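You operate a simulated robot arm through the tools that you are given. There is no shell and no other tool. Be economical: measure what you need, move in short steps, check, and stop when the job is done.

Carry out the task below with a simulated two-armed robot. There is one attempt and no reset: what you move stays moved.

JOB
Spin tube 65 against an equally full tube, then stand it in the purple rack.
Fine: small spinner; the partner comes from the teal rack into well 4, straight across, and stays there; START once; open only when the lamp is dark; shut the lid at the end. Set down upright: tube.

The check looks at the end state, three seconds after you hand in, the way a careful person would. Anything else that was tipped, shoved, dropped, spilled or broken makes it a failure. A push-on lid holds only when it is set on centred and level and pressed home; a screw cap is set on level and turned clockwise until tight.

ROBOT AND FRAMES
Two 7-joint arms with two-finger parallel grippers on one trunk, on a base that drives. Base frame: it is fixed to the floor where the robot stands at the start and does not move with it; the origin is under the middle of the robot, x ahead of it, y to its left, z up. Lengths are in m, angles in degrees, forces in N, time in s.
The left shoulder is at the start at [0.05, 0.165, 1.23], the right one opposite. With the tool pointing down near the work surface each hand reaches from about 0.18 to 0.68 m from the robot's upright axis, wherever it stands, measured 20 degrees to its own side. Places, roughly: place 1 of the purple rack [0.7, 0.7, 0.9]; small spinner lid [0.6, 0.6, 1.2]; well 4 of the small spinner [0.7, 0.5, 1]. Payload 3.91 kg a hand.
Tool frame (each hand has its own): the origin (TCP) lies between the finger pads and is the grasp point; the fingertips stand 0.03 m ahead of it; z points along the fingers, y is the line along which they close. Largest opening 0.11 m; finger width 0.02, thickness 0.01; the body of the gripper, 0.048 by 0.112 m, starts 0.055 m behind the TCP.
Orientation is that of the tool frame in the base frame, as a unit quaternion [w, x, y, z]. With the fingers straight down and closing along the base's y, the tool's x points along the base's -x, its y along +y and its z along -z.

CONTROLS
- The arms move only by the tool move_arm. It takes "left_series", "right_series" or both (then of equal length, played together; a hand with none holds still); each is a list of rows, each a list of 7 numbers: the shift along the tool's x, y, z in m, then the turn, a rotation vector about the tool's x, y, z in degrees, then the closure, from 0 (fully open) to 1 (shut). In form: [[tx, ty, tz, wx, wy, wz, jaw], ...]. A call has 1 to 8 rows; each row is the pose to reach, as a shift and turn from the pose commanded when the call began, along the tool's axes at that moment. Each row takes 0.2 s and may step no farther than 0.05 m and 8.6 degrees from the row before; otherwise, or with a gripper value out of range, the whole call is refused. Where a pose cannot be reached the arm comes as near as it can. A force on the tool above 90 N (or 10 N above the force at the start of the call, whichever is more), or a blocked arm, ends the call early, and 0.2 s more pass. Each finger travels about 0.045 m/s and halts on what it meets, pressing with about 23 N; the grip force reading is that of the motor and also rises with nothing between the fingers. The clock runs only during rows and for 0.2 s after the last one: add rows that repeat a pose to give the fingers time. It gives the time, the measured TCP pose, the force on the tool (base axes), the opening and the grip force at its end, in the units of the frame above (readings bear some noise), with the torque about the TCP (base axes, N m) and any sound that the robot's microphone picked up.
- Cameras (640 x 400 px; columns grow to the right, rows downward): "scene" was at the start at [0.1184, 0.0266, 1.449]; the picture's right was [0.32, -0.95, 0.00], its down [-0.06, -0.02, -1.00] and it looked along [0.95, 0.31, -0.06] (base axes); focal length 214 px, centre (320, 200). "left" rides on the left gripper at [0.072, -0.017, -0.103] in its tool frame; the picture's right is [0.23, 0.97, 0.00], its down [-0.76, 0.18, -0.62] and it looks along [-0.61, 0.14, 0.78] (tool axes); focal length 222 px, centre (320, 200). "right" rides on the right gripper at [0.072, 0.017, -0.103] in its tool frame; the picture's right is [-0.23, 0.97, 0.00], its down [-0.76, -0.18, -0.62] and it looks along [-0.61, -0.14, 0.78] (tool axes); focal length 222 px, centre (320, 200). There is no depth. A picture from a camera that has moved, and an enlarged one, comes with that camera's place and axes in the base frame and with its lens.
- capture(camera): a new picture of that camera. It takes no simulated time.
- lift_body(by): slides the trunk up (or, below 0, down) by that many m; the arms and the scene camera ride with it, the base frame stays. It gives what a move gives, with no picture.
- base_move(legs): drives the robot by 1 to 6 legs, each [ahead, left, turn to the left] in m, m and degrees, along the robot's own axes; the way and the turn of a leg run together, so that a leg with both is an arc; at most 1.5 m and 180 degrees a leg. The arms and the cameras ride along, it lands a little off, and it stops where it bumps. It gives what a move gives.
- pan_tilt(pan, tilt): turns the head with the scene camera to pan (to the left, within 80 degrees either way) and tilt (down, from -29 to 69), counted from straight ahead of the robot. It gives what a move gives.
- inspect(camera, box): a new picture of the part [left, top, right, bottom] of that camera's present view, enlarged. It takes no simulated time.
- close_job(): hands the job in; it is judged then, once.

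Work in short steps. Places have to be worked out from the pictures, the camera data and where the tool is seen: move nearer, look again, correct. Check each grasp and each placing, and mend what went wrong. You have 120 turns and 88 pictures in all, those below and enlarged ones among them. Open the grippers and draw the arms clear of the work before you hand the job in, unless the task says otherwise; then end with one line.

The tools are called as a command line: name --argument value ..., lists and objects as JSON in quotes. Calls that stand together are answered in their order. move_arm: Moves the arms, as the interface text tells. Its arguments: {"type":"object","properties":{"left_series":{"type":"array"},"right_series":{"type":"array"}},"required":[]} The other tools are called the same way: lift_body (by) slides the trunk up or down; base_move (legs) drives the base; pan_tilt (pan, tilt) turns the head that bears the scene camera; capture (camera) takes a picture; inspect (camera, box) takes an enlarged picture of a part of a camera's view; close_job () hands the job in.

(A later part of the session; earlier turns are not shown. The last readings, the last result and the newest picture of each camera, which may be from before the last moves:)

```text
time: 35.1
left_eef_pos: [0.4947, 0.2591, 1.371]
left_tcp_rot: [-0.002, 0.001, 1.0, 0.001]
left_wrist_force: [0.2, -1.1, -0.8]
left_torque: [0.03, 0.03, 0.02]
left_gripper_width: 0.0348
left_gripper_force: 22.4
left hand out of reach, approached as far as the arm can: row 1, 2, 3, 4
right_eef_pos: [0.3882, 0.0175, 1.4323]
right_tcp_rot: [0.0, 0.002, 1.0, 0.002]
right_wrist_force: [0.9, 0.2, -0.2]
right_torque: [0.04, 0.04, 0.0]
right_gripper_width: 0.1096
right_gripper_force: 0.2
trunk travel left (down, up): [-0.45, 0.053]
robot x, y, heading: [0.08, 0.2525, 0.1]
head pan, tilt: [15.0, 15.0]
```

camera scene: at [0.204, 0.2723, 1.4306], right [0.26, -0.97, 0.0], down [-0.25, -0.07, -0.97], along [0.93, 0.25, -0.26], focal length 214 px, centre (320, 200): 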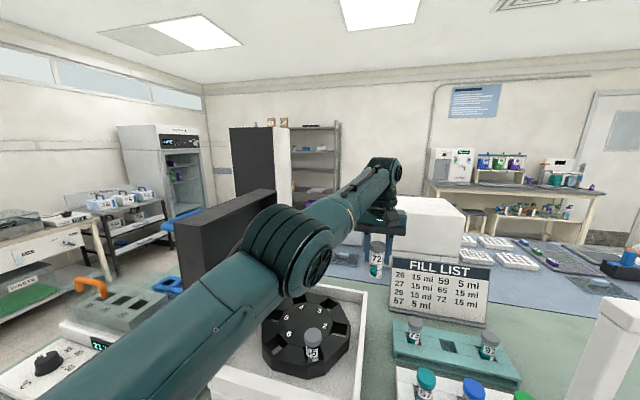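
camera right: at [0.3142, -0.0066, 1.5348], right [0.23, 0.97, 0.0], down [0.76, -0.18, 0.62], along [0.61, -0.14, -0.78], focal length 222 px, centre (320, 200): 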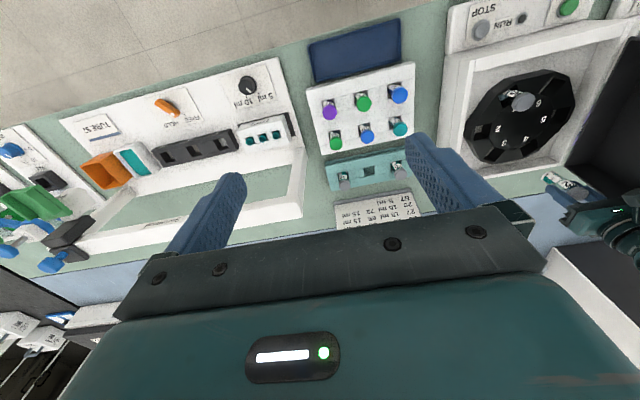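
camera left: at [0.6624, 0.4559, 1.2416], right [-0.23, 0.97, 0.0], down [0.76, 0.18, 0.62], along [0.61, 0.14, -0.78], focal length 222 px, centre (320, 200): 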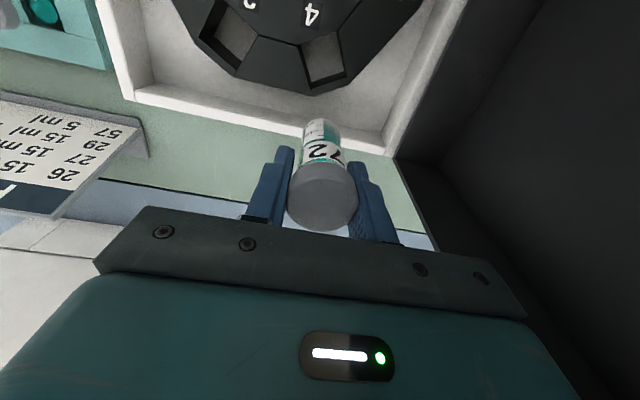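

Unlocked. Now a straight line back over well 4 at z≈1.13, staying inside reach.

move_arm --left_series '[[-0.0245, 0.0263, 0.03, 0, 0, 0, 1], [-0.049, 0.0525, 0.06, 0, 0, 0, 1], [-0.0735, 0.079, 0.09, 0, 0, 0, 1], [-0.098, 0.105, 0.12, 0, 0, 0, 1], [-0.1225, 0.131, 0.15, 0, 0, 0, 1], [-0.147, 0.1575, 0.18, 0, 0, 0, 1], [-0.172, 0.184, 0.21, 0, 0, 0, 1], [-0.197, 0.21, 0.24, 0, 0, 0, 1]]'

capture --camera "left"

```text
time: 36.9
left_eef_pos: [0.6896, 0.4704, 1.1321]
left_tcp_rot: [-0.001, 0.003, 1.0, 0.002]
left_wrist_force: [1.1, -0.1, -0.5]
left_torque: [0.02, 0.02, 0.01]
left_gripper_width: 0.0344
left_gripper_force: 22.9
right_eef_pos: [0.3862, 0.0183, 1.4325]
right_tcp_rot: [0.001, 0.002, 1.0, 0.001]
right_wrist_force: [0.0, -0.4, -0.1]
right_torque: [0.03, 0.03, 0.01]
right_gripper_width: 0.1097
right_gripper_force: 0.0
trunk travel left (down, up): [-0.45, 0.053]
robot x, y, heading: [0.0806, 0.2519, -0.3]
head pan, tilt: [15.0, 15.0]
```

```text
58 pictures are left
camera left: at [0.616, 0.4552, 1.236], right [-0.22, 0.97, 0.0], down [0.76, 0.17, 0.62], along [0.61, 0.14, -0.78], focal length 222 px, centre (320, 200)
```

left: 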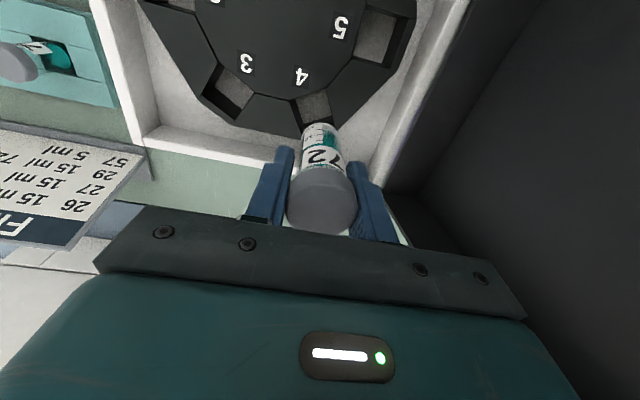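

Reachable now. I lower to z≈1.085 and check the tip against the hole.

move_arm --left_series '[[-0.001, -0.001, 0.025, 0, 0, 0, 1], [-0.001, -0.001, 0.047, 0, 0, 0, 1], [-0.001, -0.001, 0.047, 0, 0, 0, 1]]'

inspect --camera "left" --box '[220, 60, 420, 240]'

pan_tilt --pan 25 --tilt 30

inspect --camera "scene" --box '[240, 80, 440, 240]'

```text
time: 37.7
left_eef_pos: [0.6882, 0.4662, 1.0866]
left_tcp_rot: [0.001, 0.002, 1.0, 0.002]
left_wrist_force: [0.2, -0.4, 0.0]
left_torque: [0.01, -0.05, 0.02]
left_gripper_width: 0.0347
left_gripper_force: 23.1
right_eef_pos: [0.3843, 0.0145, 1.4325]
right_tcp_rot: [0.002, 0.002, 1.0, 0.003]
right_wrist_force: [0.5, 0.7, -0.4]
right_torque: [-0.01, 0.01, -0.01]
right_gripper_width: 0.1101
right_gripper_force: 0.0
trunk travel left (down, up): [-0.45, 0.053]
robot x, y, heading: [0.083, 0.2501, -0.4]
head pan, tilt: [15.0, 15.0]
```

```text
2.22 times, centred on (320, 150) of left
camera zoom: at [0.6157, 0.4499, 1.1909], right [-0.22, 0.97, 0.0], down [0.76, 0.17, 0.63], along [0.61, 0.14, -0.78], focal length 494 px, centre (320, 311)
```

zoom: 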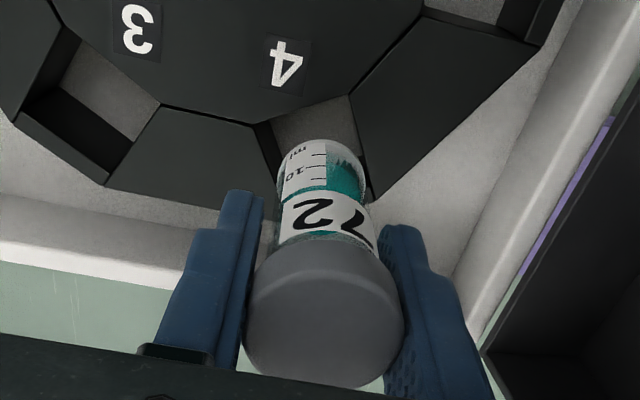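

```text
time: 38.5
left_eef_pos: [0.689, 0.4663, 1.0853]
left_tcp_rot: [0.0, 0.001, 1.0, 0.002]
left_wrist_force: [0.2, -0.3, 0.2]
left_torque: [-0.03, -0.01, 0.02]
left_gripper_width: 0.0346
left_gripper_force: 23.4
right_eef_pos: [0.3849, 0.0138, 1.4316]
right_tcp_rot: [0.002, 0.002, 1.0, 0.004]
right_wrist_force: [0.0, -0.3, -1.1]
right_torque: [-0.04, -0.02, 0.01]
right_gripper_width: 0.1101
right_gripper_force: 0.1
trunk travel left (down, up): [-0.45, 0.053]
robot x, y, heading: [0.0822, 0.2505, -0.1]
head pan, tilt: [25.0, 30.0]
```

```text
2.50 times, centred on (340, 160) of scene
camera zoom: at [0.1939, 0.2808, 1.4068], right [0.42, -0.91, 0.0], down [-0.45, -0.21, -0.87], along [0.79, 0.37, -0.5], focal length 536 px, centre (270, 300)
```

zoom: 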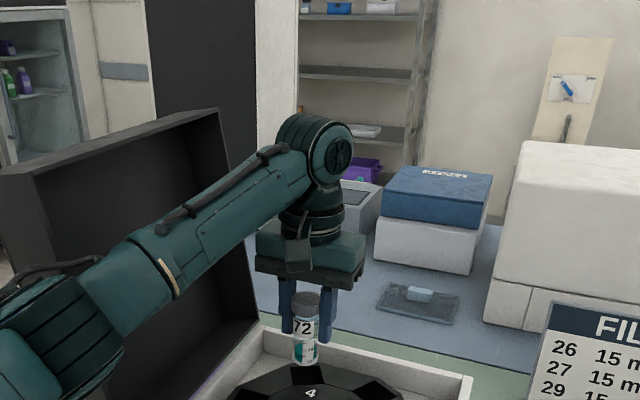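

Tube bottom is ~z 1.00; hole centre ~ (0.693, 0.469). Shift +4/+3 mm and lower 35 mm to the hole mouth, then look.

move_arm --left_series '[[-0.004, 0.003, 0.01, 0, 0, 0, 1], [-0.004, 0.003, 0.025, 0, 0, 0, 1], [-0.004, 0.003, 0.035, 0, 0, 0, 1], [-0.004, 0.003, 0.035, 0, 0, 0, 1]]'

inspect --camera "left" --box '[220, 60, 420, 240]'

```text
time: 39.5
left_eef_pos: [0.6922, 0.4705, 1.054]
left_tcp_rot: [0.003, 0.001, 1.0, 0.001]
left_wrist_force: [2.0, -3.5, 17.9]
left_torque: [-0.09, 0.02, 0.0]
left_gripper_width: 0.0346
left_gripper_force: 23.0
right_eef_pos: [0.3834, 0.015, 1.4333]
right_tcp_rot: [0.002, 0.001, 1.0, 0.003]
right_wrist_force: [0.6, 1.0, -0.4]
right_torque: [-0.01, -0.02, 0.0]
right_gripper_width: 0.1101
right_gripper_force: 0.0
trunk travel left (down, up): [-0.45, 0.053]
robot x, y, heading: [0.0822, 0.2526, 0.2]
head pan, tilt: [25.0, 30.0]
```

```text
2.22 times, centred on (320, 150) of left
camera zoom: at [0.6181, 0.4534, 1.1591], right [-0.23, 0.97, 0.0], down [0.76, 0.17, 0.63], along [0.61, 0.14, -0.78], focal length 494 px, centre (320, 311)
```

zoom: 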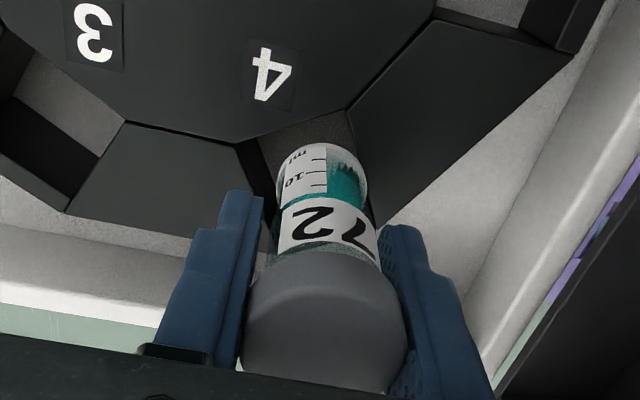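

It touched the rim (18 N, pushed toward −y): the tube is about 4 mm too far left. I raise, shift −4 mm in y, −1 mm in x, and lower again.

move_arm --left_series '[[0, 0, -0.012, 0, 0, 0, 1], [0.001, -0.004, -0.012, 0, 0, 0, 1], [0.001, -0.004, -0.004, 0, 0, 0, 1], [0.001, -0.004, 0.008, 0, 0, 0, 1], [0.001, -0.004, 0.008, 0, 0, 0, 1]]'

inspect --camera "left" --box '[220, 60, 420, 240]'

```text
time: 40.7
left_eef_pos: [0.6918, 0.4672, 1.0437]
left_tcp_rot: [0.003, 0.001, 1.0, -0.001]
left_wrist_force: [1.3, -0.1, 18.2]
left_torque: [0.22, -0.05, 0.03]
left_gripper_width: 0.0346
left_gripper_force: 22.6
right_eef_pos: [0.3853, 0.0193, 1.4335]
right_tcp_rot: [0.002, 0.002, 1.0, 0.0]
right_wrist_force: [0.4, -0.2, 0.6]
right_torque: [-0.01, -0.01, -0.05]
right_gripper_width: 0.11
right_gripper_force: 0.1
trunk travel left (down, up): [-0.45, 0.053]
robot x, y, heading: [0.0852, 0.2534, 0.1]
head pan, tilt: [25.0, 30.0]
```

```text
2.22 times, centred on (320, 150) of left
camera zoom: at [0.6183, 0.4512, 1.1482], right [-0.22, 0.97, 0.0], down [0.76, 0.18, 0.63], along [0.61, 0.14, -0.78], focal length 494 px, centre (320, 311)
```

zoom: 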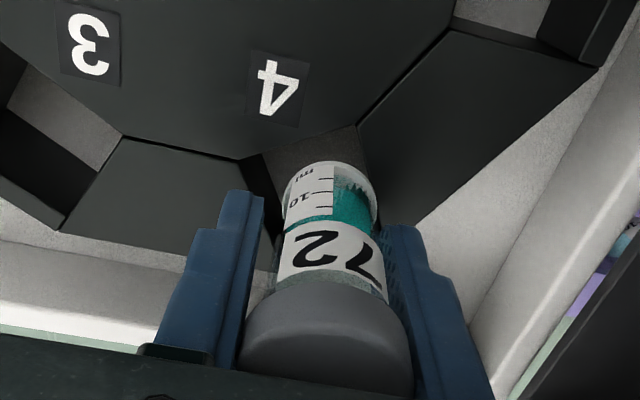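

Still catching: the tube appears pushed up/tilted in the fingers. I raise 30 mm and look at it.

move_arm --left_series '[[0, 0, -0.015, 0, 0, 0, 1], [0, 0, -0.035, 0, 0, 0, 1], [0, 0, -0.035, 0, 0, 0, 1]]'

inspect --camera "left" --box '[220, 60, 420, 240]'

inspect --camera "scene" --box '[300, 120, 400, 210]'

```text
time: 41.5
left_eef_pos: [0.6925, 0.4682, 1.0746]
left_tcp_rot: [-0.002, 0.001, 1.0, -0.001]
left_wrist_force: [0.3, 0.6, -0.4]
left_torque: [-0.01, 0.03, -0.01]
left_gripper_width: 0.0341
left_gripper_force: 23.4
right_eef_pos: [0.3874, 0.0186, 1.4317]
right_tcp_rot: [0.001, 0.001, 1.0, 0.002]
right_wrist_force: [-0.6, 0.7, 0.4]
right_torque: [0.02, -0.03, -0.01]
right_gripper_width: 0.1099
right_gripper_force: 0.1
trunk travel left (down, up): [-0.45, 0.053]
robot x, y, heading: [0.0864, 0.2517, -0.1]
head pan, tilt: [25.0, 30.0]
```

```text
2.22 times, centred on (320, 150) of left
camera zoom: at [0.6187, 0.4525, 1.1797], right [-0.23, 0.97, 0.0], down [0.76, 0.18, 0.62], along [0.6, 0.14, -0.78], focal length 494 px, centre (320, 311)
```

zoom: 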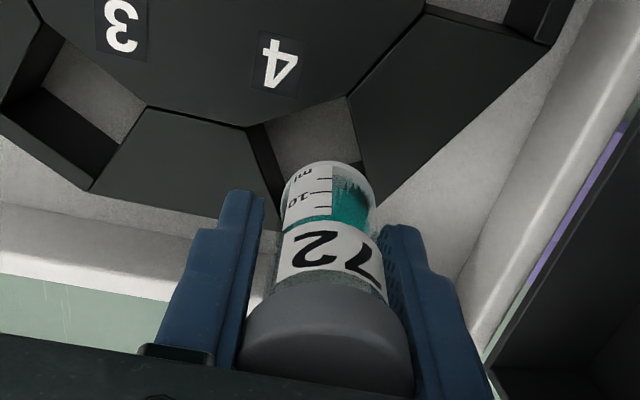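

```text
4.44 times, centred on (350, 165) of scene
camera zoom: at [0.1959, 0.2864, 1.4064], right [0.42, -0.91, 0.0], down [-0.45, -0.21, -0.87], along [0.79, 0.36, -0.5], focal length 953 px, centre (187, 356)
```

zoom: 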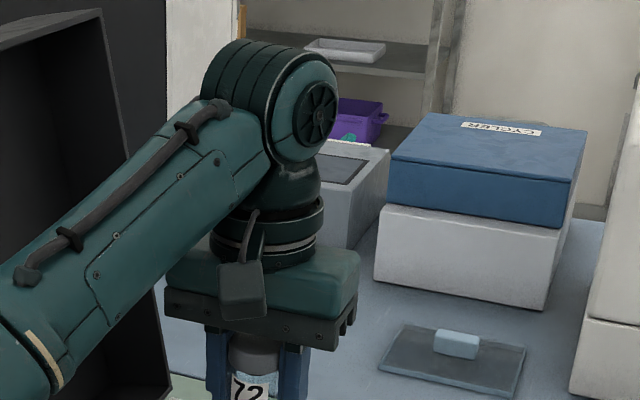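

The tube slid ~2 cm up in the grip; contacts show rotor top at z≈0.99. The tube bottom sits ~5 mm to +y of the hole centre (0.692, 0.4665). I shift −5.5 mm in y and lower gently.

move_arm --left_series '[[0, -0.0055, 0, 0, 0, 0, 1], [0, -0.0055, 0.015, 0, 0, 0, 1], [0, -0.0055, 0.027, 0, 0, 0, 1], [0, -0.0055, 0.027, 0, 0, 0, 1]]'

inspect --camera "left" --box '[220, 60, 420, 240]'

```text
time: 42.5
left_eef_pos: [0.6915, 0.4623, 1.0476]
left_tcp_rot: [-0.001, 0.001, 1.0, 0.0]
left_wrist_force: [0.1, 0.0, -0.6]
left_torque: [0.01, 0.02, 0.02]
left_gripper_width: 0.0341
left_gripper_force: 23.0
right_eef_pos: [0.387, 0.0201, 1.4323]
right_tcp_rot: [0.001, 0.002, 1.0, 0.001]
right_wrist_force: [-0.1, 0.1, -0.7]
right_torque: [0.01, -0.01, -0.01]
right_gripper_width: 0.1103
right_gripper_force: 0.0
trunk travel left (down, up): [-0.45, 0.053]
robot x, y, heading: [0.0794, 0.246, 0.1]
head pan, tilt: [25.0, 30.0]
```

```text
2.22 times, centred on (320, 150) of left
camera zoom: at [0.6185, 0.4462, 1.1534], right [-0.23, 0.97, 0.0], down [0.76, 0.18, 0.62], along [0.61, 0.14, -0.78], focal length 494 px, centre (320, 311)
```

zoom: 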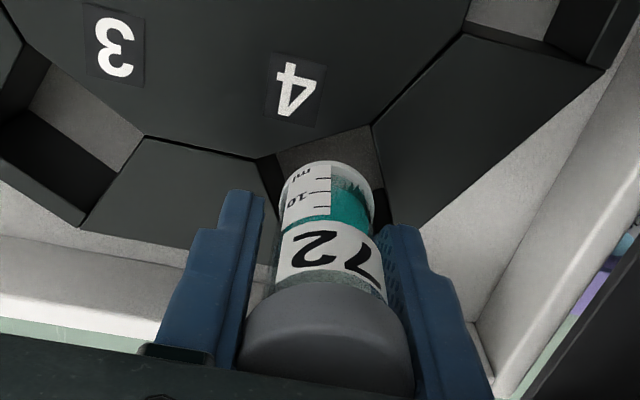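

Tube bottom is now centred on the opening. I lower another 20 mm.

move_arm --left_series '[[0, 0, 0.01, 0, 0, 0, 1], [0, 0, 0.02, 0, 0, 0, 1], [0, 0, 0.02, 0, 0, 0, 1]]'

inspect --camera "left" --box '[220, 60, 420, 240]'

```text
time: 43.3
left_eef_pos: [0.6923, 0.4619, 1.0299]
left_tcp_rot: [0.001, 0.0, 1.0, 0.0]
left_wrist_force: [0.1, 1.6, 6.6]
left_torque: [0.13, 0.07, -0.04]
left_gripper_width: 0.0343
left_gripper_force: 22.7
right_eef_pos: [0.3863, 0.0205, 1.4321]
right_tcp_rot: [0.001, 0.002, 1.0, 0.001]
right_wrist_force: [0.4, -0.2, 0.5]
right_torque: [-0.01, 0.04, -0.03]
right_gripper_width: 0.11
right_gripper_force: 0.1
trunk travel left (down, up): [-0.45, 0.053]
robot x, y, heading: [0.0837, 0.2536, -0.3]
head pan, tilt: [25.0, 30.0]
```

```text
2.22 times, centred on (320, 150) of left
camera zoom: at [0.6189, 0.4457, 1.1346], right [-0.23, 0.97, 0.0], down [0.76, 0.18, 0.62], along [0.61, 0.14, -0.78], focal length 494 px, centre (320, 311)
```

zoom: 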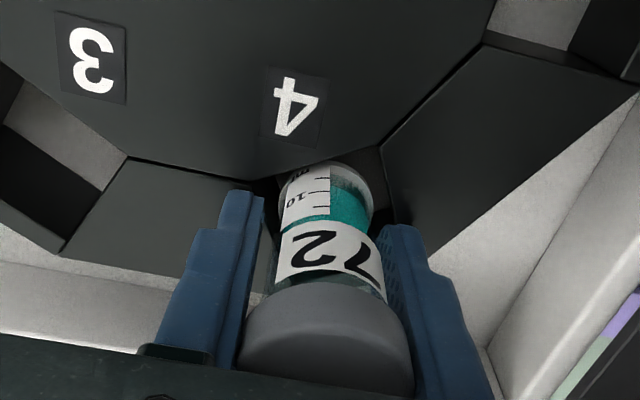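

The tip is entering but rubbing the inner edge. I shift 4 mm outward, 1.5 mm left and continue down.

move_arm --left_series '[[0, 0, -0.004, 0, 0, 0, 1], [-0.004, 0.0015, -0.004, 0, 0, 0, 1], [-0.004, 0.0015, 0.006, 0, 0, 0, 1], [-0.004, 0.0015, 0.012, 0, 0, 0, 1], [-0.004, 0.0015, 0.012, 0, 0, 0, 1]]'

inspect --camera "left" --box '[220, 60, 420, 240]'

```text
time: 44.5
left_eef_pos: [0.6939, 0.463, 1.0304]
left_tcp_rot: [0.009, 0.002, 1.0, 0.0]
left_wrist_force: [-7.9, 0.2, 52.4]
left_torque: [0.39, 0.78, -0.19]
left_gripper_width: 0.0343
left_gripper_force: 22.8
right_eef_pos: [0.3793, 0.018, 1.435]
right_tcp_rot: [0.003, 0.002, 1.0, 0.001]
right_wrist_force: [-0.2, -0.1, 0.2]
right_torque: [-0.02, -0.03, -0.01]
right_gripper_width: 0.1098
right_gripper_force: 0.1
trunk travel left (down, up): [-0.45, 0.053]
robot x, y, heading: [0.0769, 0.2461, -0.0]
head pan, tilt: [25.0, 30.0]
```

```text
2.22 times, centred on (320, 150) of left
camera zoom: at [0.6193, 0.4466, 1.1333], right [-0.22, 0.97, 0.0], down [0.75, 0.17, 0.64], along [0.62, 0.14, -0.77], focal length 494 px, centre (320, 311)
```

zoom: 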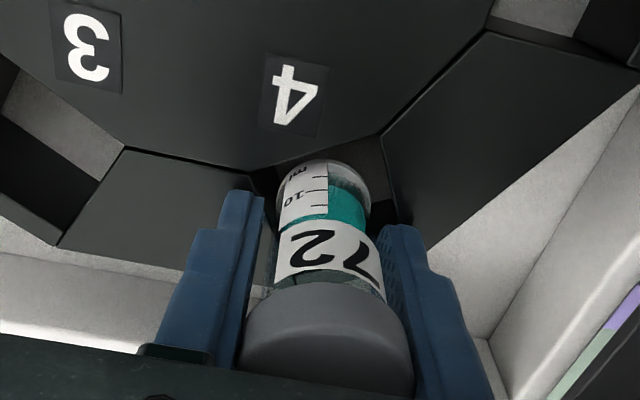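

52 N: the fingertips are resting on the rotor (tips at z≈1.00), with the tube tip ~1 cm in the well. I relieve the pressure to just above contact, and check.

move_arm --left_series '[[0, 0, -0.014, 0, 0, 0, 1], [0, 0, -0.014, 0, 0, 0, 1]]'

inspect --camera "left" --box '[260, 100, 380, 200]'

```text
time: 45.1
left_eef_pos: [0.6952, 0.4631, 1.0297]
left_tcp_rot: [0.0, 0.002, 1.0, 0.0]
left_wrist_force: [-0.4, -6.5, 6.7]
left_torque: [-0.4, -0.1, -0.06]
left_gripper_width: 0.0347
left_gripper_force: 23.5
right_eef_pos: [0.3869, 0.0176, 1.4332]
right_tcp_rot: [0.0, 0.002, 1.0, 0.0]
right_wrist_force: [0.0, 0.8, -0.5]
right_torque: [0.0, 0.02, -0.02]
right_gripper_width: 0.1098
right_gripper_force: 0.0
trunk travel left (down, up): [-0.45, 0.053]
robot x, y, heading: [0.082, 0.2473, -0.2]
head pan, tilt: [25.0, 30.0]
```

```text
4.00 times, centred on (320, 150) of left
camera zoom: at [0.6222, 0.4466, 1.1348], right [-0.22, 0.97, 0.0], down [0.76, 0.18, 0.62], along [0.61, 0.14, -0.78], focal length 888 px, centre (320, 400)
```

zoom: 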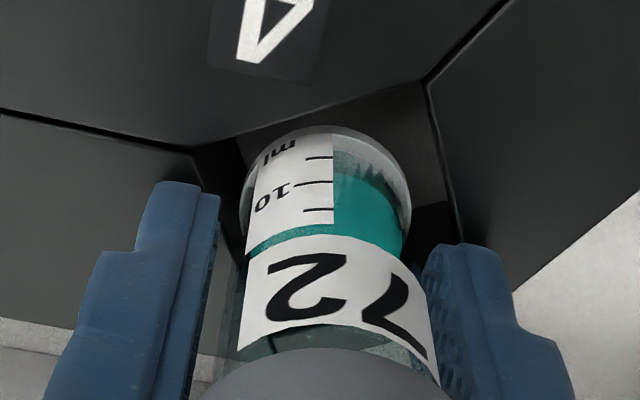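

The tube is inside the opening. I raise 3 mm and open the fingers a little so that it settles into the well.

move_arm --left_series '[[0, 0, -0.003, 0, 0, 0, 1], [0, 0, -0.003, 0, 0, 0, 0.65], [0, 0, -0.003, 0, 0, 0, 0.55], [0, 0, -0.003, 0, 0, 0, 0.5], [0, 0, -0.003, 0, 0, 0, 0.5]]'

capture --camera "left"

```text
time: 46.3
left_eef_pos: [0.6976, 0.464, 1.0335]
left_tcp_rot: [0.0, 0.001, 1.0, 0.0]
left_wrist_force: [0.7, 0.0, -0.2]
left_torque: [-0.01, -0.04, 0.0]
left_gripper_width: 0.0548
left_gripper_force: 0.0
right_eef_pos: [0.3882, 0.0192, 1.4334]
right_tcp_rot: [0.002, 0.002, 1.0, 0.001]
right_wrist_force: [1.2, 0.6, 0.1]
right_torque: [0.02, 0.03, 0.02]
right_gripper_width: 0.11
right_gripper_force: 0.0
trunk travel left (down, up): [-0.45, 0.053]
robot x, y, heading: [0.0848, 0.2473, -0.2]
head pan, tilt: [25.0, 30.0]
```

```text
47 pictures are left
camera left: at [0.6232, 0.448, 1.1384], right [-0.23, 0.97, 0.0], down [0.76, 0.18, 0.62], along [0.61, 0.14, -0.78], focal length 222 px, centre (320, 200)
```

left: 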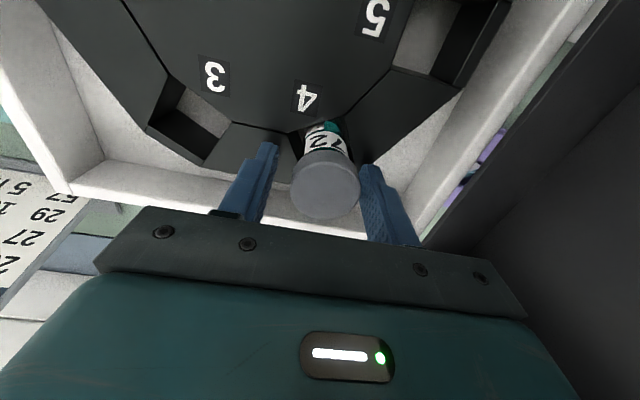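

Tube 72 dropped into well 4. I open a bit more and raise the hand, pulling slightly inward to keep the elbow bent.

move_arm --left_series '[[0, 0, -0.03, 0, 0, 0, 0.45], [0, 0, -0.06, 0, 0, 0, 0.45], [0.03, -0.01, -0.09, 0, 0, 0, 0.45], [0.06, -0.02, -0.12, 0, 0, 0, 0.45], [0.09, -0.03, -0.15, 0, 0, 0, 0.45], [0.12, -0.04, -0.18, 0, 0, 0, 0.45], [0.15, -0.05, -0.21, 0, 0, 0, 0.45], [0.18, -0.06, -0.23, 0, 0, 0, 0.45]]'

inspect --camera "left" --box '[160, 0, 480, 200]'

capture --camera "scene"

```text
time: 48.1
left_eef_pos: [0.5142, 0.405, 1.2643]
left_tcp_rot: [-0.001, 0.0, 1.0, 0.0]
left_wrist_force: [-0.7, -0.5, -0.2]
left_torque: [-0.03, -0.02, 0.0]
left_gripper_width: 0.0603
left_gripper_force: 0.1
right_eef_pos: [0.387, 0.0199, 1.4324]
right_tcp_rot: [0.001, 0.002, 1.0, 0.001]
right_wrist_force: [0.9, 0.6, -0.2]
right_torque: [0.01, 0.0, 0.02]
right_gripper_width: 0.11
right_gripper_force: 0.0
trunk travel left (down, up): [-0.45, 0.053]
robot x, y, heading: [0.0825, 0.2511, -0.2]
head pan, tilt: [25.0, 30.0]
```

```text
2.00 times, centred on (320, 100) of left
camera zoom: at [0.4417, 0.3889, 1.368], right [-0.23, 0.97, 0.0], down [0.76, 0.18, 0.62], along [0.61, 0.14, -0.78], focal length 444 px, centre (320, 400)
```

zoom: 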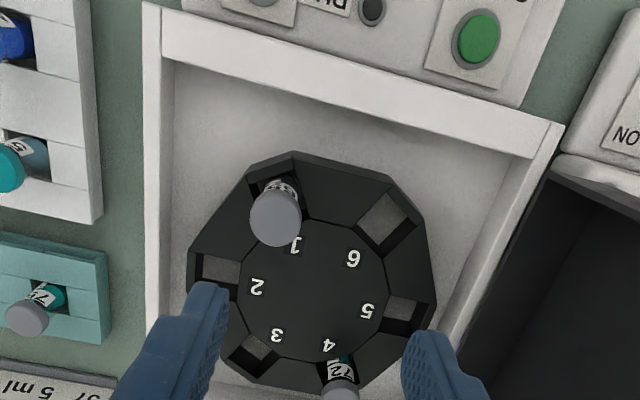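

```text
45 pictures are left
camera scene: at [0.1956, 0.287, 1.4065], right [0.42, -0.91, 0.0], down [-0.45, -0.21, -0.87], along [0.79, 0.36, -0.5], focal length 214 px, centre (320, 200)
```

scene: 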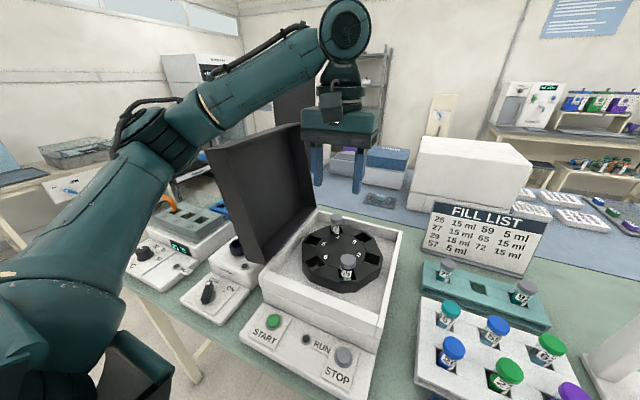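

Both tubes are seated (65 in 1, 72 in 4). Now the lid: it stands past vertical, spanning x≈0.46–0.80, top at about (y 0.62–0.67, z 1.28). I raise trunk and hand, close the fingers, then go over to behind the lid.

lift_body --by 0.05

move_arm --left_series '[[0, 0, -0.04, 0, 0, 0, 1], [0, 0, -0.08, 0, 0, 0, 1], [0, 0, -0.09, 0, 0, 0, 1]]'

base_move --legs '[[0, 0.15, 0]]'

pan_tilt --pan 40 --tilt 20

capture --camera "scene"

capture --camera "left"

```text
time: 49.0
left_eef_pos: [0.5153, 0.4044, 1.312]
left_tcp_rot: [0.0, 0.001, 1.0, 0.001]
left_wrist_force: [-0.1, 0.0, 0.0]
left_torque: [0.03, -0.05, 0.02]
left_gripper_width: 0.0604
left_gripper_force: 0.0
right_eef_pos: [0.3876, 0.0178, 1.4824]
right_tcp_rot: [0.0, 0.001, 1.0, 0.001]
right_wrist_force: [0.5, 0.3, 0.1]
right_torque: [0.01, 0.01, 0.0]
right_gripper_width: 0.1098
right_gripper_force: 0.0
trunk travel left (down, up): [-0.5, 0.003]
robot x, y, heading: [0.0818, 0.2523, -0.2]
head pan, tilt: [25.0, 30.0]
```

```text
time: 49.8
left_eef_pos: [0.5154, 0.4039, 1.4051]
left_tcp_rot: [-0.001, 0.0, 1.0, 0.0]
left_wrist_force: [-0.5, 0.4, 0.0]
left_torque: [0.03, -0.02, -0.01]
left_gripper_width: 0.0
left_gripper_force: 9.6
right_eef_pos: [0.3883, 0.0192, 1.4832]
right_tcp_rot: [0.001, 0.002, 1.0, 0.001]
right_wrist_force: [-0.7, -0.3, 0.2]
right_torque: [0.02, 0.02, 0.05]
right_gripper_width: 0.11
right_gripper_force: 0.0
trunk travel left (down, up): [-0.5, 0.003]
robot x, y, heading: [0.082, 0.2491, -0.2]
head pan, tilt: [25.0, 30.0]
```

```text
time: 51.8
left_eef_pos: [0.5175, 0.5548, 1.4047]
left_tcp_rot: [-0.001, 0.0, 1.0, -0.001]
left_wrist_force: [0.2, 0.1, 0.4]
left_torque: [-0.02, -0.02, 0.01]
left_gripper_width: 0.0
left_gripper_force: 23.0
right_eef_pos: [0.3877, 0.1703, 1.4825]
right_tcp_rot: [0.001, 0.001, 1.0, 0.001]
right_wrist_force: [0.6, 0.5, 0.1]
right_torque: [-0.02, -0.01, -0.01]
right_gripper_width: 0.1098
right_gripper_force: 0.1
trunk travel left (down, up): [-0.5, 0.003]
robot x, y, heading: [0.0817, 0.3962, 0.0]
head pan, tilt: [25.0, 30.0]
```

```text
time: 52.5
left_eef_pos: [0.5156, 0.5547, 1.4052]
left_tcp_rot: [-0.001, 0.0, 1.0, -0.001]
left_wrist_force: [-0.1, 0.1, -0.1]
left_torque: [0.01, 0.04, -0.04]
left_gripper_width: 0.0003
left_gripper_force: 23.5
right_eef_pos: [0.389, 0.1694, 1.4833]
right_tcp_rot: [0.001, 0.0, 1.0, 0.001]
right_wrist_force: [0.2, 0.0, -0.5]
right_torque: [0.03, -0.02, -0.01]
right_gripper_width: 0.1099
right_gripper_force: 0.1
trunk travel left (down, up): [-0.5, 0.003]
robot x, y, heading: [0.0856, 0.4033, -0.1]
head pan, tilt: [40.0, 20.0]
```

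```text
44 pictures are left
camera scene: at [0.1854, 0.4584, 1.4725], right [0.64, -0.77, 0.0], down [-0.26, -0.22, -0.94], along [0.72, 0.6, -0.34], focal length 214 px, centre (320, 200)
```

scene: 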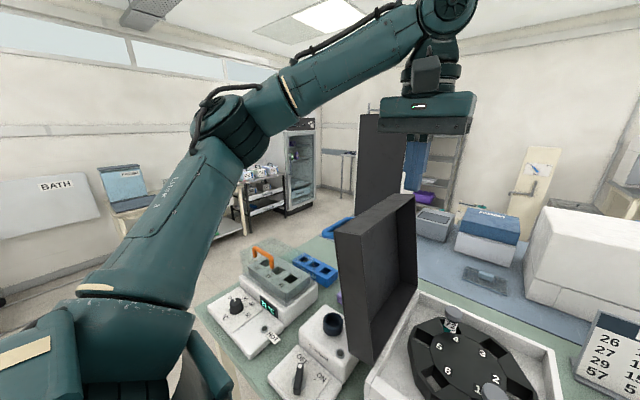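

```text
43 pictures are left
camera left: at [0.4438, 0.5383, 1.5088], right [-0.23, 0.97, 0.0], down [0.76, 0.18, 0.62], along [0.61, 0.14, -0.78], focal length 222 px, centre (320, 200)
```

left: 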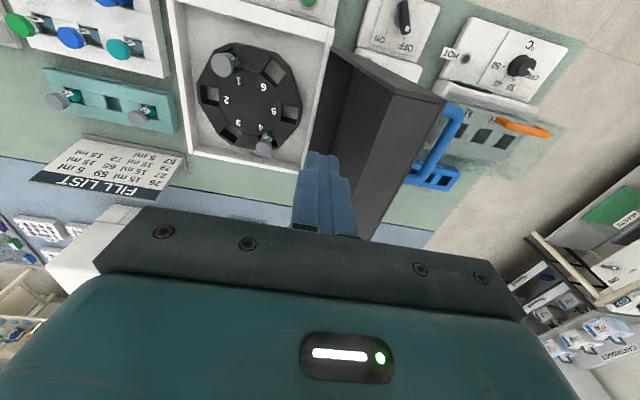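

Lid top spans y≈0.59–0.67, z≈1.28. I move over it to (0.62, 0.75) at height, then look from the hand camera.

move_arm --left_series '[[-0.02, 0.04, 0, 0, 0, 0, 1], [-0.04, 0.08, 0, 0, 0, 0, 1], [-0.06, 0.12, 0, 0, 0, 0, 1], [-0.08, 0.16, 0, 0, 0, 0, 1], [-0.105, 0.2, 0, 0, 0, 0, 1], [-0.105, 0.2, 0, 0, 0, 0, 1]]'

capture --camera "left"

```text
time: 53.9
left_eef_pos: [0.6215, 0.7552, 1.4046]
left_tcp_rot: [-0.001, 0.0, 1.0, 0.0]
left_wrist_force: [0.2, 0.0, -0.3]
left_torque: [-0.01, 0.01, -0.01]
left_gripper_width: 0.0
left_gripper_force: 23.1
right_eef_pos: [0.3876, 0.1704, 1.4824]
right_tcp_rot: [0.0, 0.0, 1.0, 0.0]
right_wrist_force: [-0.2, -0.9, -0.3]
right_torque: [-0.02, 0.01, 0.01]
right_gripper_width: 0.1097
right_gripper_force: 0.1
trunk travel left (down, up): [-0.5, 0.003]
robot x, y, heading: [0.0835, 0.4015, -0.1]
head pan, tilt: [40.0, 20.0]
```

```text
42 pictures are left
camera left: at [0.5485, 0.74, 1.5094], right [-0.23, 0.97, 0.0], down [0.76, 0.18, 0.62], along [0.61, 0.14, -0.78], focal length 222 px, centre (320, 200)
```

left: 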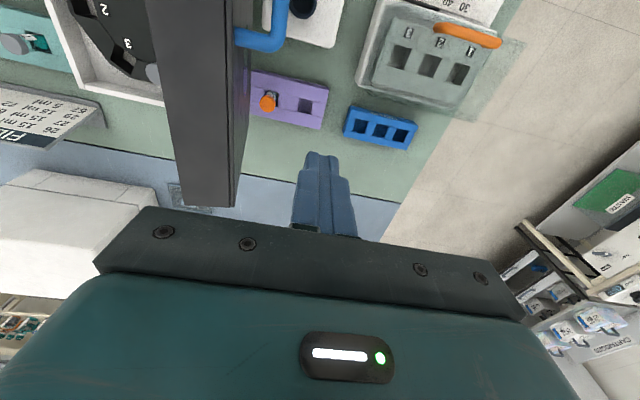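

The purple rack is visible behind the lid (orange-capped tube in one place, others empty), and a blue handle on the lid's outer face. I lower the closed fingers behind the lid at x≈0.66.

move_arm --left_series '[[-0.02, 0, 0.03, 0, 0, 0, 1], [-0.04, 0, 0.07, 0, 0, 0, 1], [-0.04, 0, 0.11, 0, 0, 0, 1], [-0.04, 0, 0.135, 0, 0, 0, 1], [-0.04, -0.03, 0.135, 0, 0, 0, 1], [-0.04, -0.06, 0.135, 0, 0, 0, 1]]'

capture --camera "left"

```text
time: 55.3
left_eef_pos: [0.661, 0.6947, 1.2669]
left_tcp_rot: [0.0, 0.0, 1.0, 0.0]
left_wrist_force: [0.7, 0.8, 0.7]
left_torque: [0.0, 0.01, -0.03]
left_gripper_width: 0.0002
left_gripper_force: 22.9
right_eef_pos: [0.3878, 0.1709, 1.4817]
right_tcp_rot: [0.002, 0.001, 1.0, 0.001]
right_wrist_force: [-0.7, -0.3, -1.0]
right_torque: [0.04, 0.02, -0.01]
right_gripper_width: 0.11
right_gripper_force: 0.2
trunk travel left (down, up): [-0.5, 0.003]
robot x, y, heading: [0.0798, 0.402, -0.1]
head pan, tilt: [40.0, 20.0]
```

```text
41 pictures are left
camera left: at [0.5885, 0.6785, 1.3709], right [-0.23, 0.97, 0.0], down [0.76, 0.18, 0.62], along [0.61, 0.14, -0.78], focal length 222 px, centre (320, 200)
```

left: 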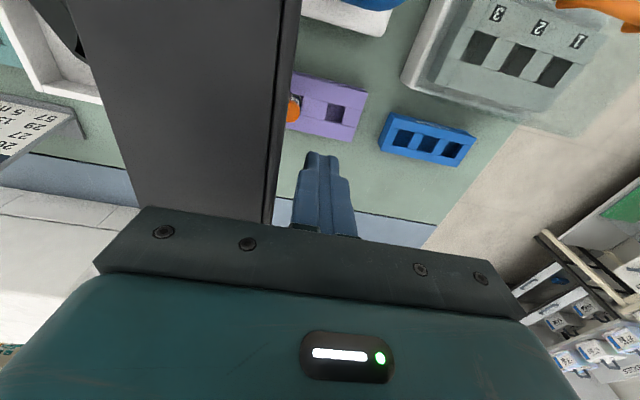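

Fingers are just behind the outer face. I push the lid's top toward −y slowly.

move_arm --left_series '[[0, -0.02, 0, 0, 0, 0, 1], [0, -0.04, 0, 0, 0, 0, 1], [0, -0.06, 0, 0, 0, 0, 1], [0, -0.075, 0, 0, 0, 0, 1], [0, -0.09, 0, 0, 0, 0, 1]]'

capture --camera "scene"

```text
time: 56.5
left_eef_pos: [0.6627, 0.605, 1.2673]
left_tcp_rot: [-0.001, 0.001, 1.0, 0.001]
left_wrist_force: [0.0, 0.5, 0.3]
left_torque: [-0.03, -0.01, 0.01]
left_gripper_width: 0.0
left_gripper_force: 22.7
right_eef_pos: [0.3876, 0.1704, 1.4826]
right_tcp_rot: [0.001, 0.001, 1.0, 0.001]
right_wrist_force: [-0.1, -0.8, 0.4]
right_torque: [-0.01, 0.03, 0.0]
right_gripper_width: 0.11
right_gripper_force: 0.1
trunk travel left (down, up): [-0.5, 0.003]
robot x, y, heading: [0.0826, 0.4012, -0.3]
head pan, tilt: [40.0, 20.0]
```

```text
40 pictures are left
camera scene: at [0.1851, 0.4583, 1.4725], right [0.64, -0.77, 0.0], down [-0.26, -0.22, -0.94], along [0.72, 0.6, -0.34], focal length 214 px, centre (320, 200)
```

scene: 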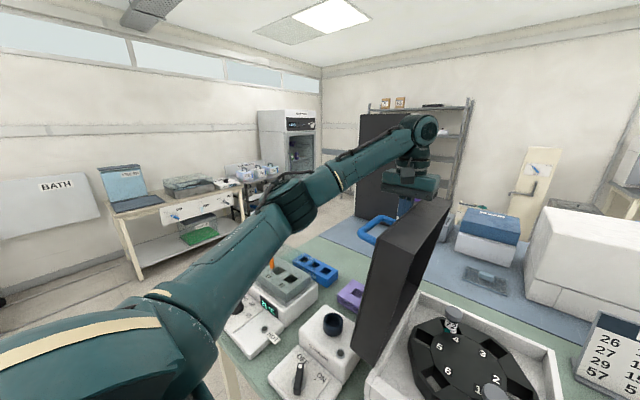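

The lid is tilting with little force. I follow along its arc.

move_arm --left_series '[[0, -0.025, 0, 0, 0, 0, 1], [0, -0.05, 0, 0, 0, 0, 1], [0, -0.075, 0, 0, 0, 0, 1], [0, -0.1, 0.005, 0, 0, 0, 1], [0, -0.115, 0.01, 0, 0, 0, 1]]'

capture --camera "scene"

```text
time: 57.7
left_eef_pos: [0.6604, 0.4896, 1.2588]
left_tcp_rot: [-0.001, -0.001, 1.0, -0.001]
left_wrist_force: [-0.5, 0.8, 0.4]
left_torque: [-0.01, 0.01, -0.01]
left_gripper_width: 0.0
left_gripper_force: 22.7
right_eef_pos: [0.3877, 0.1717, 1.4831]
right_tcp_rot: [0.001, 0.001, 1.0, 0.0]
right_wrist_force: [0.1, 0.0, 0.1]
right_torque: [0.03, 0.0, 0.01]
right_gripper_width: 0.1097
right_gripper_force: 0.1
trunk travel left (down, up): [-0.5, 0.003]
robot x, y, heading: [0.081, 0.3978, -0.1]
head pan, tilt: [40.0, 20.0]
```

```text
39 pictures are left
camera scene: at [0.1853, 0.4583, 1.4726], right [0.64, -0.77, 0.0], down [-0.26, -0.22, -0.94], along [0.72, 0.6, -0.34], focal length 214 px, centre (320, 200)
```

scene: 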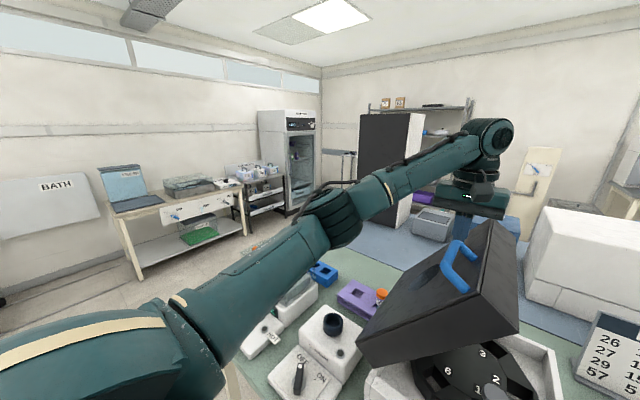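

Lid is halfway and holds. I continue down its arc toward closed.

move_arm --left_series '[[0, -0.035, 0.012, 0, 0, 0, 1], [0, -0.07, 0.03, 0, 0, 0, 1], [0, -0.1, 0.06, 0, 0, 0, 1], [0, -0.125, 0.095, 0, 0, 0, 1], [0, -0.135, 0.12, 0, 0, 0, 1], [0, -0.135, 0.135, 0, 0, 0, 1], [0, -0.135, 0.145, 0, 0, 0, 1]]'

capture --camera "scene"

```text
time: 59.3
left_eef_pos: [0.6601, 0.3549, 1.114]
left_tcp_rot: [-0.001, 0.0, 1.0, -0.001]
left_wrist_force: [0.6, -0.1, 0.3]
left_torque: [-0.03, -0.03, -0.01]
left_gripper_width: 0.0
left_gripper_force: 22.9
right_eef_pos: [0.3889, 0.1709, 1.4826]
right_tcp_rot: [0.0, 0.001, 1.0, 0.001]
right_wrist_force: [-0.6, 0.2, 0.6]
right_torque: [-0.01, 0.01, -0.03]
right_gripper_width: 0.1098
right_gripper_force: 0.0
trunk travel left (down, up): [-0.5, 0.003]
robot x, y, heading: [0.0844, 0.3994, 0.1]
head pan, tilt: [40.0, 20.0]
```

```text
38 pictures are left
camera scene: at [0.1854, 0.4585, 1.4725], right [0.64, -0.77, 0.0], down [-0.26, -0.22, -0.94], along [0.72, 0.6, -0.34], focal length 214 px, centre (320, 200)
```

scene: 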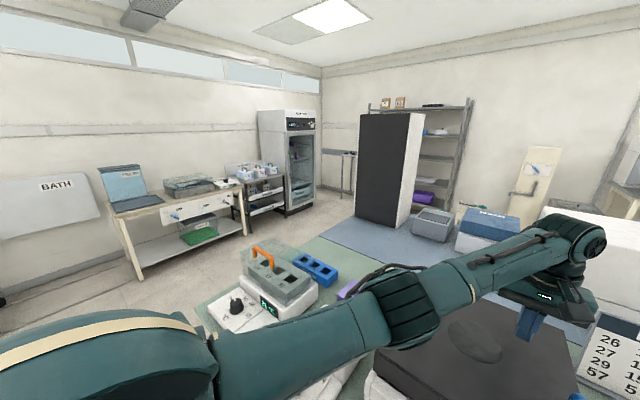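

The lid looks down. I press lightly to verify it is home.

move_arm --left_series '[[0, 0, 0.01, 0, 0, 0, 1], [0, 0, 0.02, 0, 0, 0, 1], [0, 0, 0.03, 0, 0, 0, 1], [0, 0, 0.03, 0, 0, 0, 1]]'

```text
time: 60.3
left_eef_pos: [0.6612, 0.3545, 1.0942]
left_tcp_rot: [0.01, 0.001, 1.0, -0.002]
left_wrist_force: [1.7, 4.7, 49.5]
left_torque: [0.23, 0.44, 0.46]
left_gripper_width: 0.0
left_gripper_force: 22.7
right_eef_pos: [0.3818, 0.1726, 1.4838]
right_tcp_rot: [0.003, 0.001, 1.0, 0.0]
right_wrist_force: [-0.5, 0.4, 1.2]
right_torque: [0.02, -0.04, -0.02]
right_gripper_width: 0.1102
right_gripper_force: 0.0
trunk travel left (down, up): [-0.5, 0.003]
robot x, y, heading: [0.0807, 0.4039, -0.1]
head pan, tilt: [40.0, 20.0]
```

Lid is home (50 N reaction, top at z≈1.064). I raise and move over START.

move_arm --left_series '[[0, 0, -0.05, 0, 0, 0, 1], [0, 0, -0.09, 0, 0, 0, 1], [0, 0, -0.12, 0, 0, 0, 1], [0.03, 0.02, -0.14, 0, 0, 0, 1], [0.07, 0.04, -0.15, 0, 0, 0, 1], [0.11, 0.06, -0.15, 0, 0, 0, 1], [0.15, 0.08, -0.15, 0, 0, 0, 1], [0.19, 0.1, -0.15, 0, 0, 0, 1]]'

move_arm --left_series '[[0.03, 0.025, 0, 0, 0, 0, 1], [0.06, 0.05, 0.02, 0, 0, 0, 1], [0.06, 0.05, 0.06, 0, 0, 0, 1], [0.06, 0.05, 0.1, 0, 0, 0, 1], [0.06, 0.05, 0.14, 0, 0, 0, 1], [0.06, 0.05, 0.18, 0, 0, 0, 1], [0.06, 0.05, 0.2, 0, 0, 0, 1]]'

capture --camera "left"

```text
time: 62.1
left_eef_pos: [0.47, 0.4554, 1.2326]
left_tcp_rot: [-0.001, 0.0, 1.0, -0.001]
left_wrist_force: [0.3, 0.6, 0.4]
left_torque: [0.02, -0.03, -0.04]
left_gripper_width: 0.0001
left_gripper_force: 22.9
right_eef_pos: [0.3871, 0.1692, 1.4821]
right_tcp_rot: [0.0, 0.001, 1.0, 0.001]
right_wrist_force: [-0.4, 1.0, 1.2]
right_torque: [0.0, 0.04, 0.02]
right_gripper_width: 0.11
right_gripper_force: 0.0
trunk travel left (down, up): [-0.5, 0.003]
robot x, y, heading: [0.0796, 0.4036, -0.1]
head pan, tilt: [40.0, 20.0]
```

```text
time: 63.7
left_eef_pos: [0.4103, 0.5044, 1.0339]
left_tcp_rot: [-0.001, 0.001, 1.0, -0.001]
left_wrist_force: [1.3, 0.4, -0.1]
left_torque: [-0.01, 0.0, 0.01]
left_gripper_width: 0.0001
left_gripper_force: 23.4
right_eef_pos: [0.3883, 0.1685, 1.483]
right_tcp_rot: [0.001, 0.002, 1.0, 0.001]
right_wrist_force: [-0.3, -0.5, -0.1]
right_torque: [0.0, 0.02, 0.02]
right_gripper_width: 0.11
right_gripper_force: 0.0
trunk travel left (down, up): [-0.5, 0.003]
robot x, y, heading: [0.0805, 0.3999, -0.4]
head pan, tilt: [40.0, 20.0]
```

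```text
37 pictures are left
camera left: at [0.3377, 0.4878, 1.1397], right [-0.23, 0.97, 0.0], down [0.76, 0.18, 0.62], along [0.61, 0.14, -0.78], focal length 222 px, centre (320, 200)
```

left: 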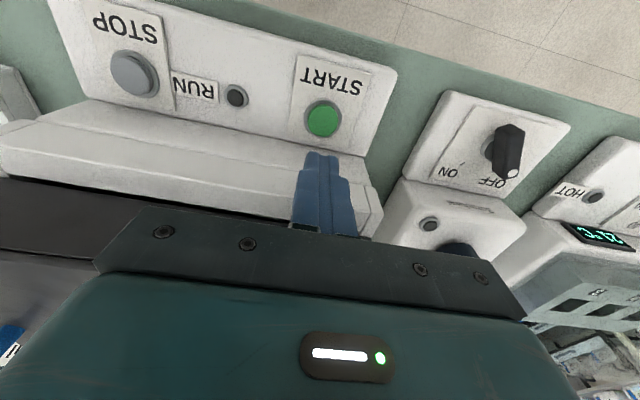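

START lies right under the fingertips (0.409, 0.506). I lower and press once, then retract.

move_arm --left_series '[[0.001, 0.001, 0.04, 0, 0, 0, 1], [0.001, 0.001, 0.07, 0, 0, 0, 1], [0.001, 0.001, 0.08, 0, 0, 0, 1]]'

capture --camera "left"

```text
time: 64.5
left_eef_pos: [0.4104, 0.5052, 0.9531]
left_tcp_rot: [0.001, 0.001, 1.0, 0.0]
left_wrist_force: [-0.1, 0.4, 0.7]
left_torque: [0.01, 0.05, 0.02]
left_gripper_width: 0.0001
left_gripper_force: 22.7
right_eef_pos: [0.3891, 0.1703, 1.4822]
right_tcp_rot: [0.001, 0.001, 1.0, 0.001]
right_wrist_force: [-0.3, -0.4, 0.6]
right_torque: [0.0, 0.01, 0.0]
right_gripper_width: 0.1103
right_gripper_force: 0.0
trunk travel left (down, up): [-0.5, 0.003]
robot x, y, heading: [0.0867, 0.4016, -0.2]
head pan, tilt: [40.0, 20.0]
```

```text
36 pictures are left
camera left: at [0.3372, 0.4887, 1.059], right [-0.23, 0.97, 0.0], down [0.76, 0.18, 0.62], along [0.61, 0.14, -0.78], focal length 222 px, centre (320, 200)
```

left: 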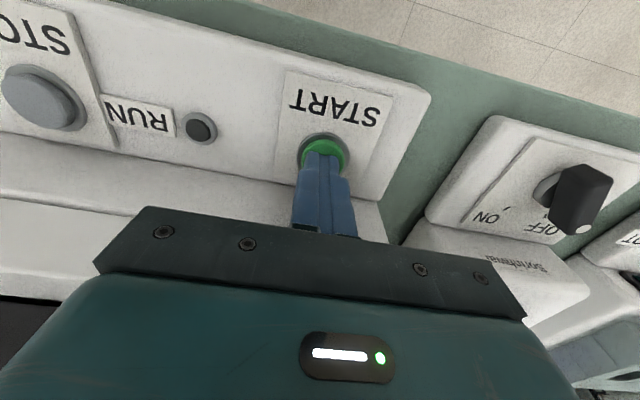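

Tips are right above the button. Pressing ~10 mm and lifting.

move_arm --left_series '[[0, 0, 0.006, 0, 0, 0, 1], [0, 0, 0.012, 0, 0, 0, 1], [0, 0, 0.014, 0, 0, 0, 1]]'

inspect --camera "left" --box '[80, 60, 400, 220]'

```text
time: 65.3
left_eef_pos: [0.4094, 0.5051, 0.9494]
left_tcp_rot: [0.007, 0.002, 1.0, -0.003]
left_wrist_force: [-7.6, 14.7, 76.1]
left_torque: [0.47, 0.6, -0.1]
left_gripper_width: 0.0
left_gripper_force: 22.9
right_eef_pos: [0.3819, 0.1709, 1.4863]
right_tcp_rot: [0.002, 0.001, 1.0, 0.0]
right_wrist_force: [0.4, 0.7, -0.1]
right_torque: [-0.02, 0.0, -0.03]
right_gripper_width: 0.1098
right_gripper_force: 0.0
trunk travel left (down, up): [-0.5, 0.003]
robot x, y, heading: [0.0835, 0.397, 0.2]
head pan, tilt: [40.0, 20.0]
heard: click
```

```text
2.00 times, centred on (240, 140) of left
camera zoom: at [0.3352, 0.4893, 1.0515], right [-0.23, 0.97, -0.01], down [0.75, 0.18, 0.63], along [0.62, 0.14, -0.77], focal length 444 px, centre (480, 320)
```

zoom: 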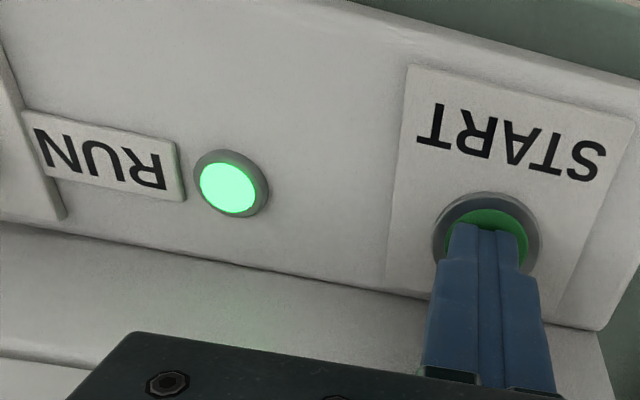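

Click heard and the RUN lamp is lit. I lift off and retract upward, then look at the lid handle while it runs.

move_arm --left_series '[[0, 0, -0.03, 0, 0, 0, 1], [0, 0, -0.07, 0, 0, 0, 1], [0, 0, -0.11, 0, 0, 0, 1], [0, 0, -0.15, 0, 0, 0, 0.6], [0, 0, -0.19, 0, 0, 0, 0.5], [0, 0, -0.23, 0, 0, 0, 0.3], [0, 0, -0.27, 0, 0, 0, 0.3], [0, 0, -0.31, 0, 0, 0, 0.3]]'

capture --camera "left"

pan_tilt --pan 25 --tilt 40

capture --camera "scene"

```text
time: 67.1
left_eef_pos: [0.4097, 0.5072, 1.2498]
left_tcp_rot: [-0.001, 0.0, 1.0, 0.0]
left_wrist_force: [0.9, 0.4, -0.3]
left_torque: [-0.03, 0.01, 0.02]
left_gripper_width: 0.0769
left_gripper_force: 0.1
right_eef_pos: [0.3883, 0.1708, 1.4829]
right_tcp_rot: [0.0, 0.0, 1.0, 0.001]
right_wrist_force: [-0.2, 0.3, 0.0]
right_torque: [0.03, -0.01, -0.03]
right_gripper_width: 0.1098
right_gripper_force: 0.1
trunk travel left (down, up): [-0.5, 0.003]
robot x, y, heading: [0.0832, 0.3994, -0.2]
head pan, tilt: [40.0, 20.0]
```

```text
34 pictures are left
camera left: at [0.3374, 0.4906, 1.354], right [-0.23, 0.97, 0.0], down [0.76, 0.18, 0.62], along [0.61, 0.14, -0.78], focal length 222 px, centre (320, 200)
```

left: 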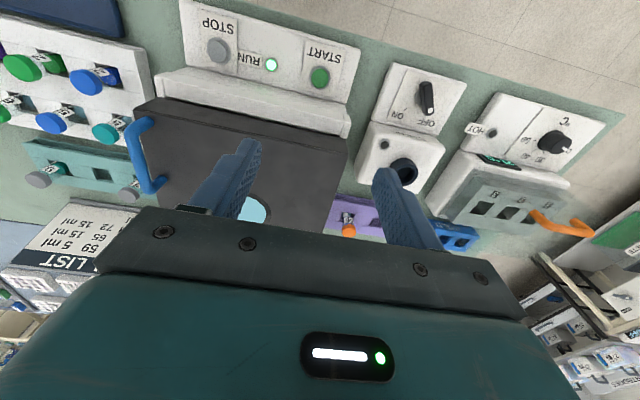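

```text
time: 68.0
left_eef_pos: [0.4108, 0.5075, 1.2494]
left_tcp_rot: [-0.001, 0.0, 1.0, 0.001]
left_wrist_force: [0.8, 0.4, 0.4]
left_torque: [0.0, 0.02, 0.01]
left_gripper_width: 0.0771
left_gripper_force: 0.0
right_eef_pos: [0.3878, 0.171, 1.4833]
right_tcp_rot: [0.002, 0.001, 1.0, 0.001]
right_wrist_force: [0.8, -0.5, -0.8]
right_torque: [-0.02, -0.03, -0.02]
right_gripper_width: 0.1097
right_gripper_force: 0.1
trunk travel left (down, up): [-0.5, 0.003]
robot x, y, heading: [0.0838, 0.3999, -0.1]
head pan, tilt: [25.0, 40.0]
```

```text
33 pictures are left
camera scene: at [0.191, 0.4346, 1.4412], right [0.42, -0.91, 0.0], down [-0.58, -0.27, -0.77], along [0.69, 0.32, -0.64], focal length 214 px, centre (320, 200)
```

scene: 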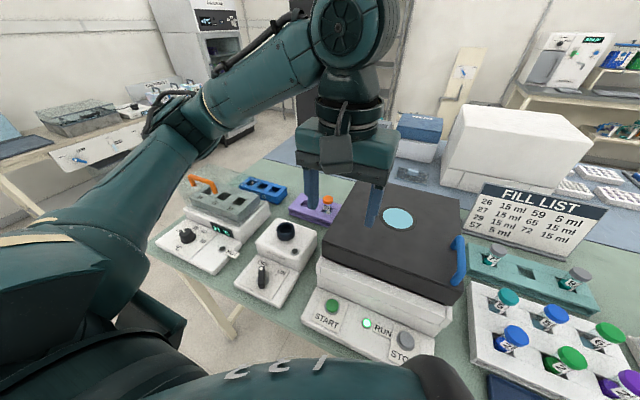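

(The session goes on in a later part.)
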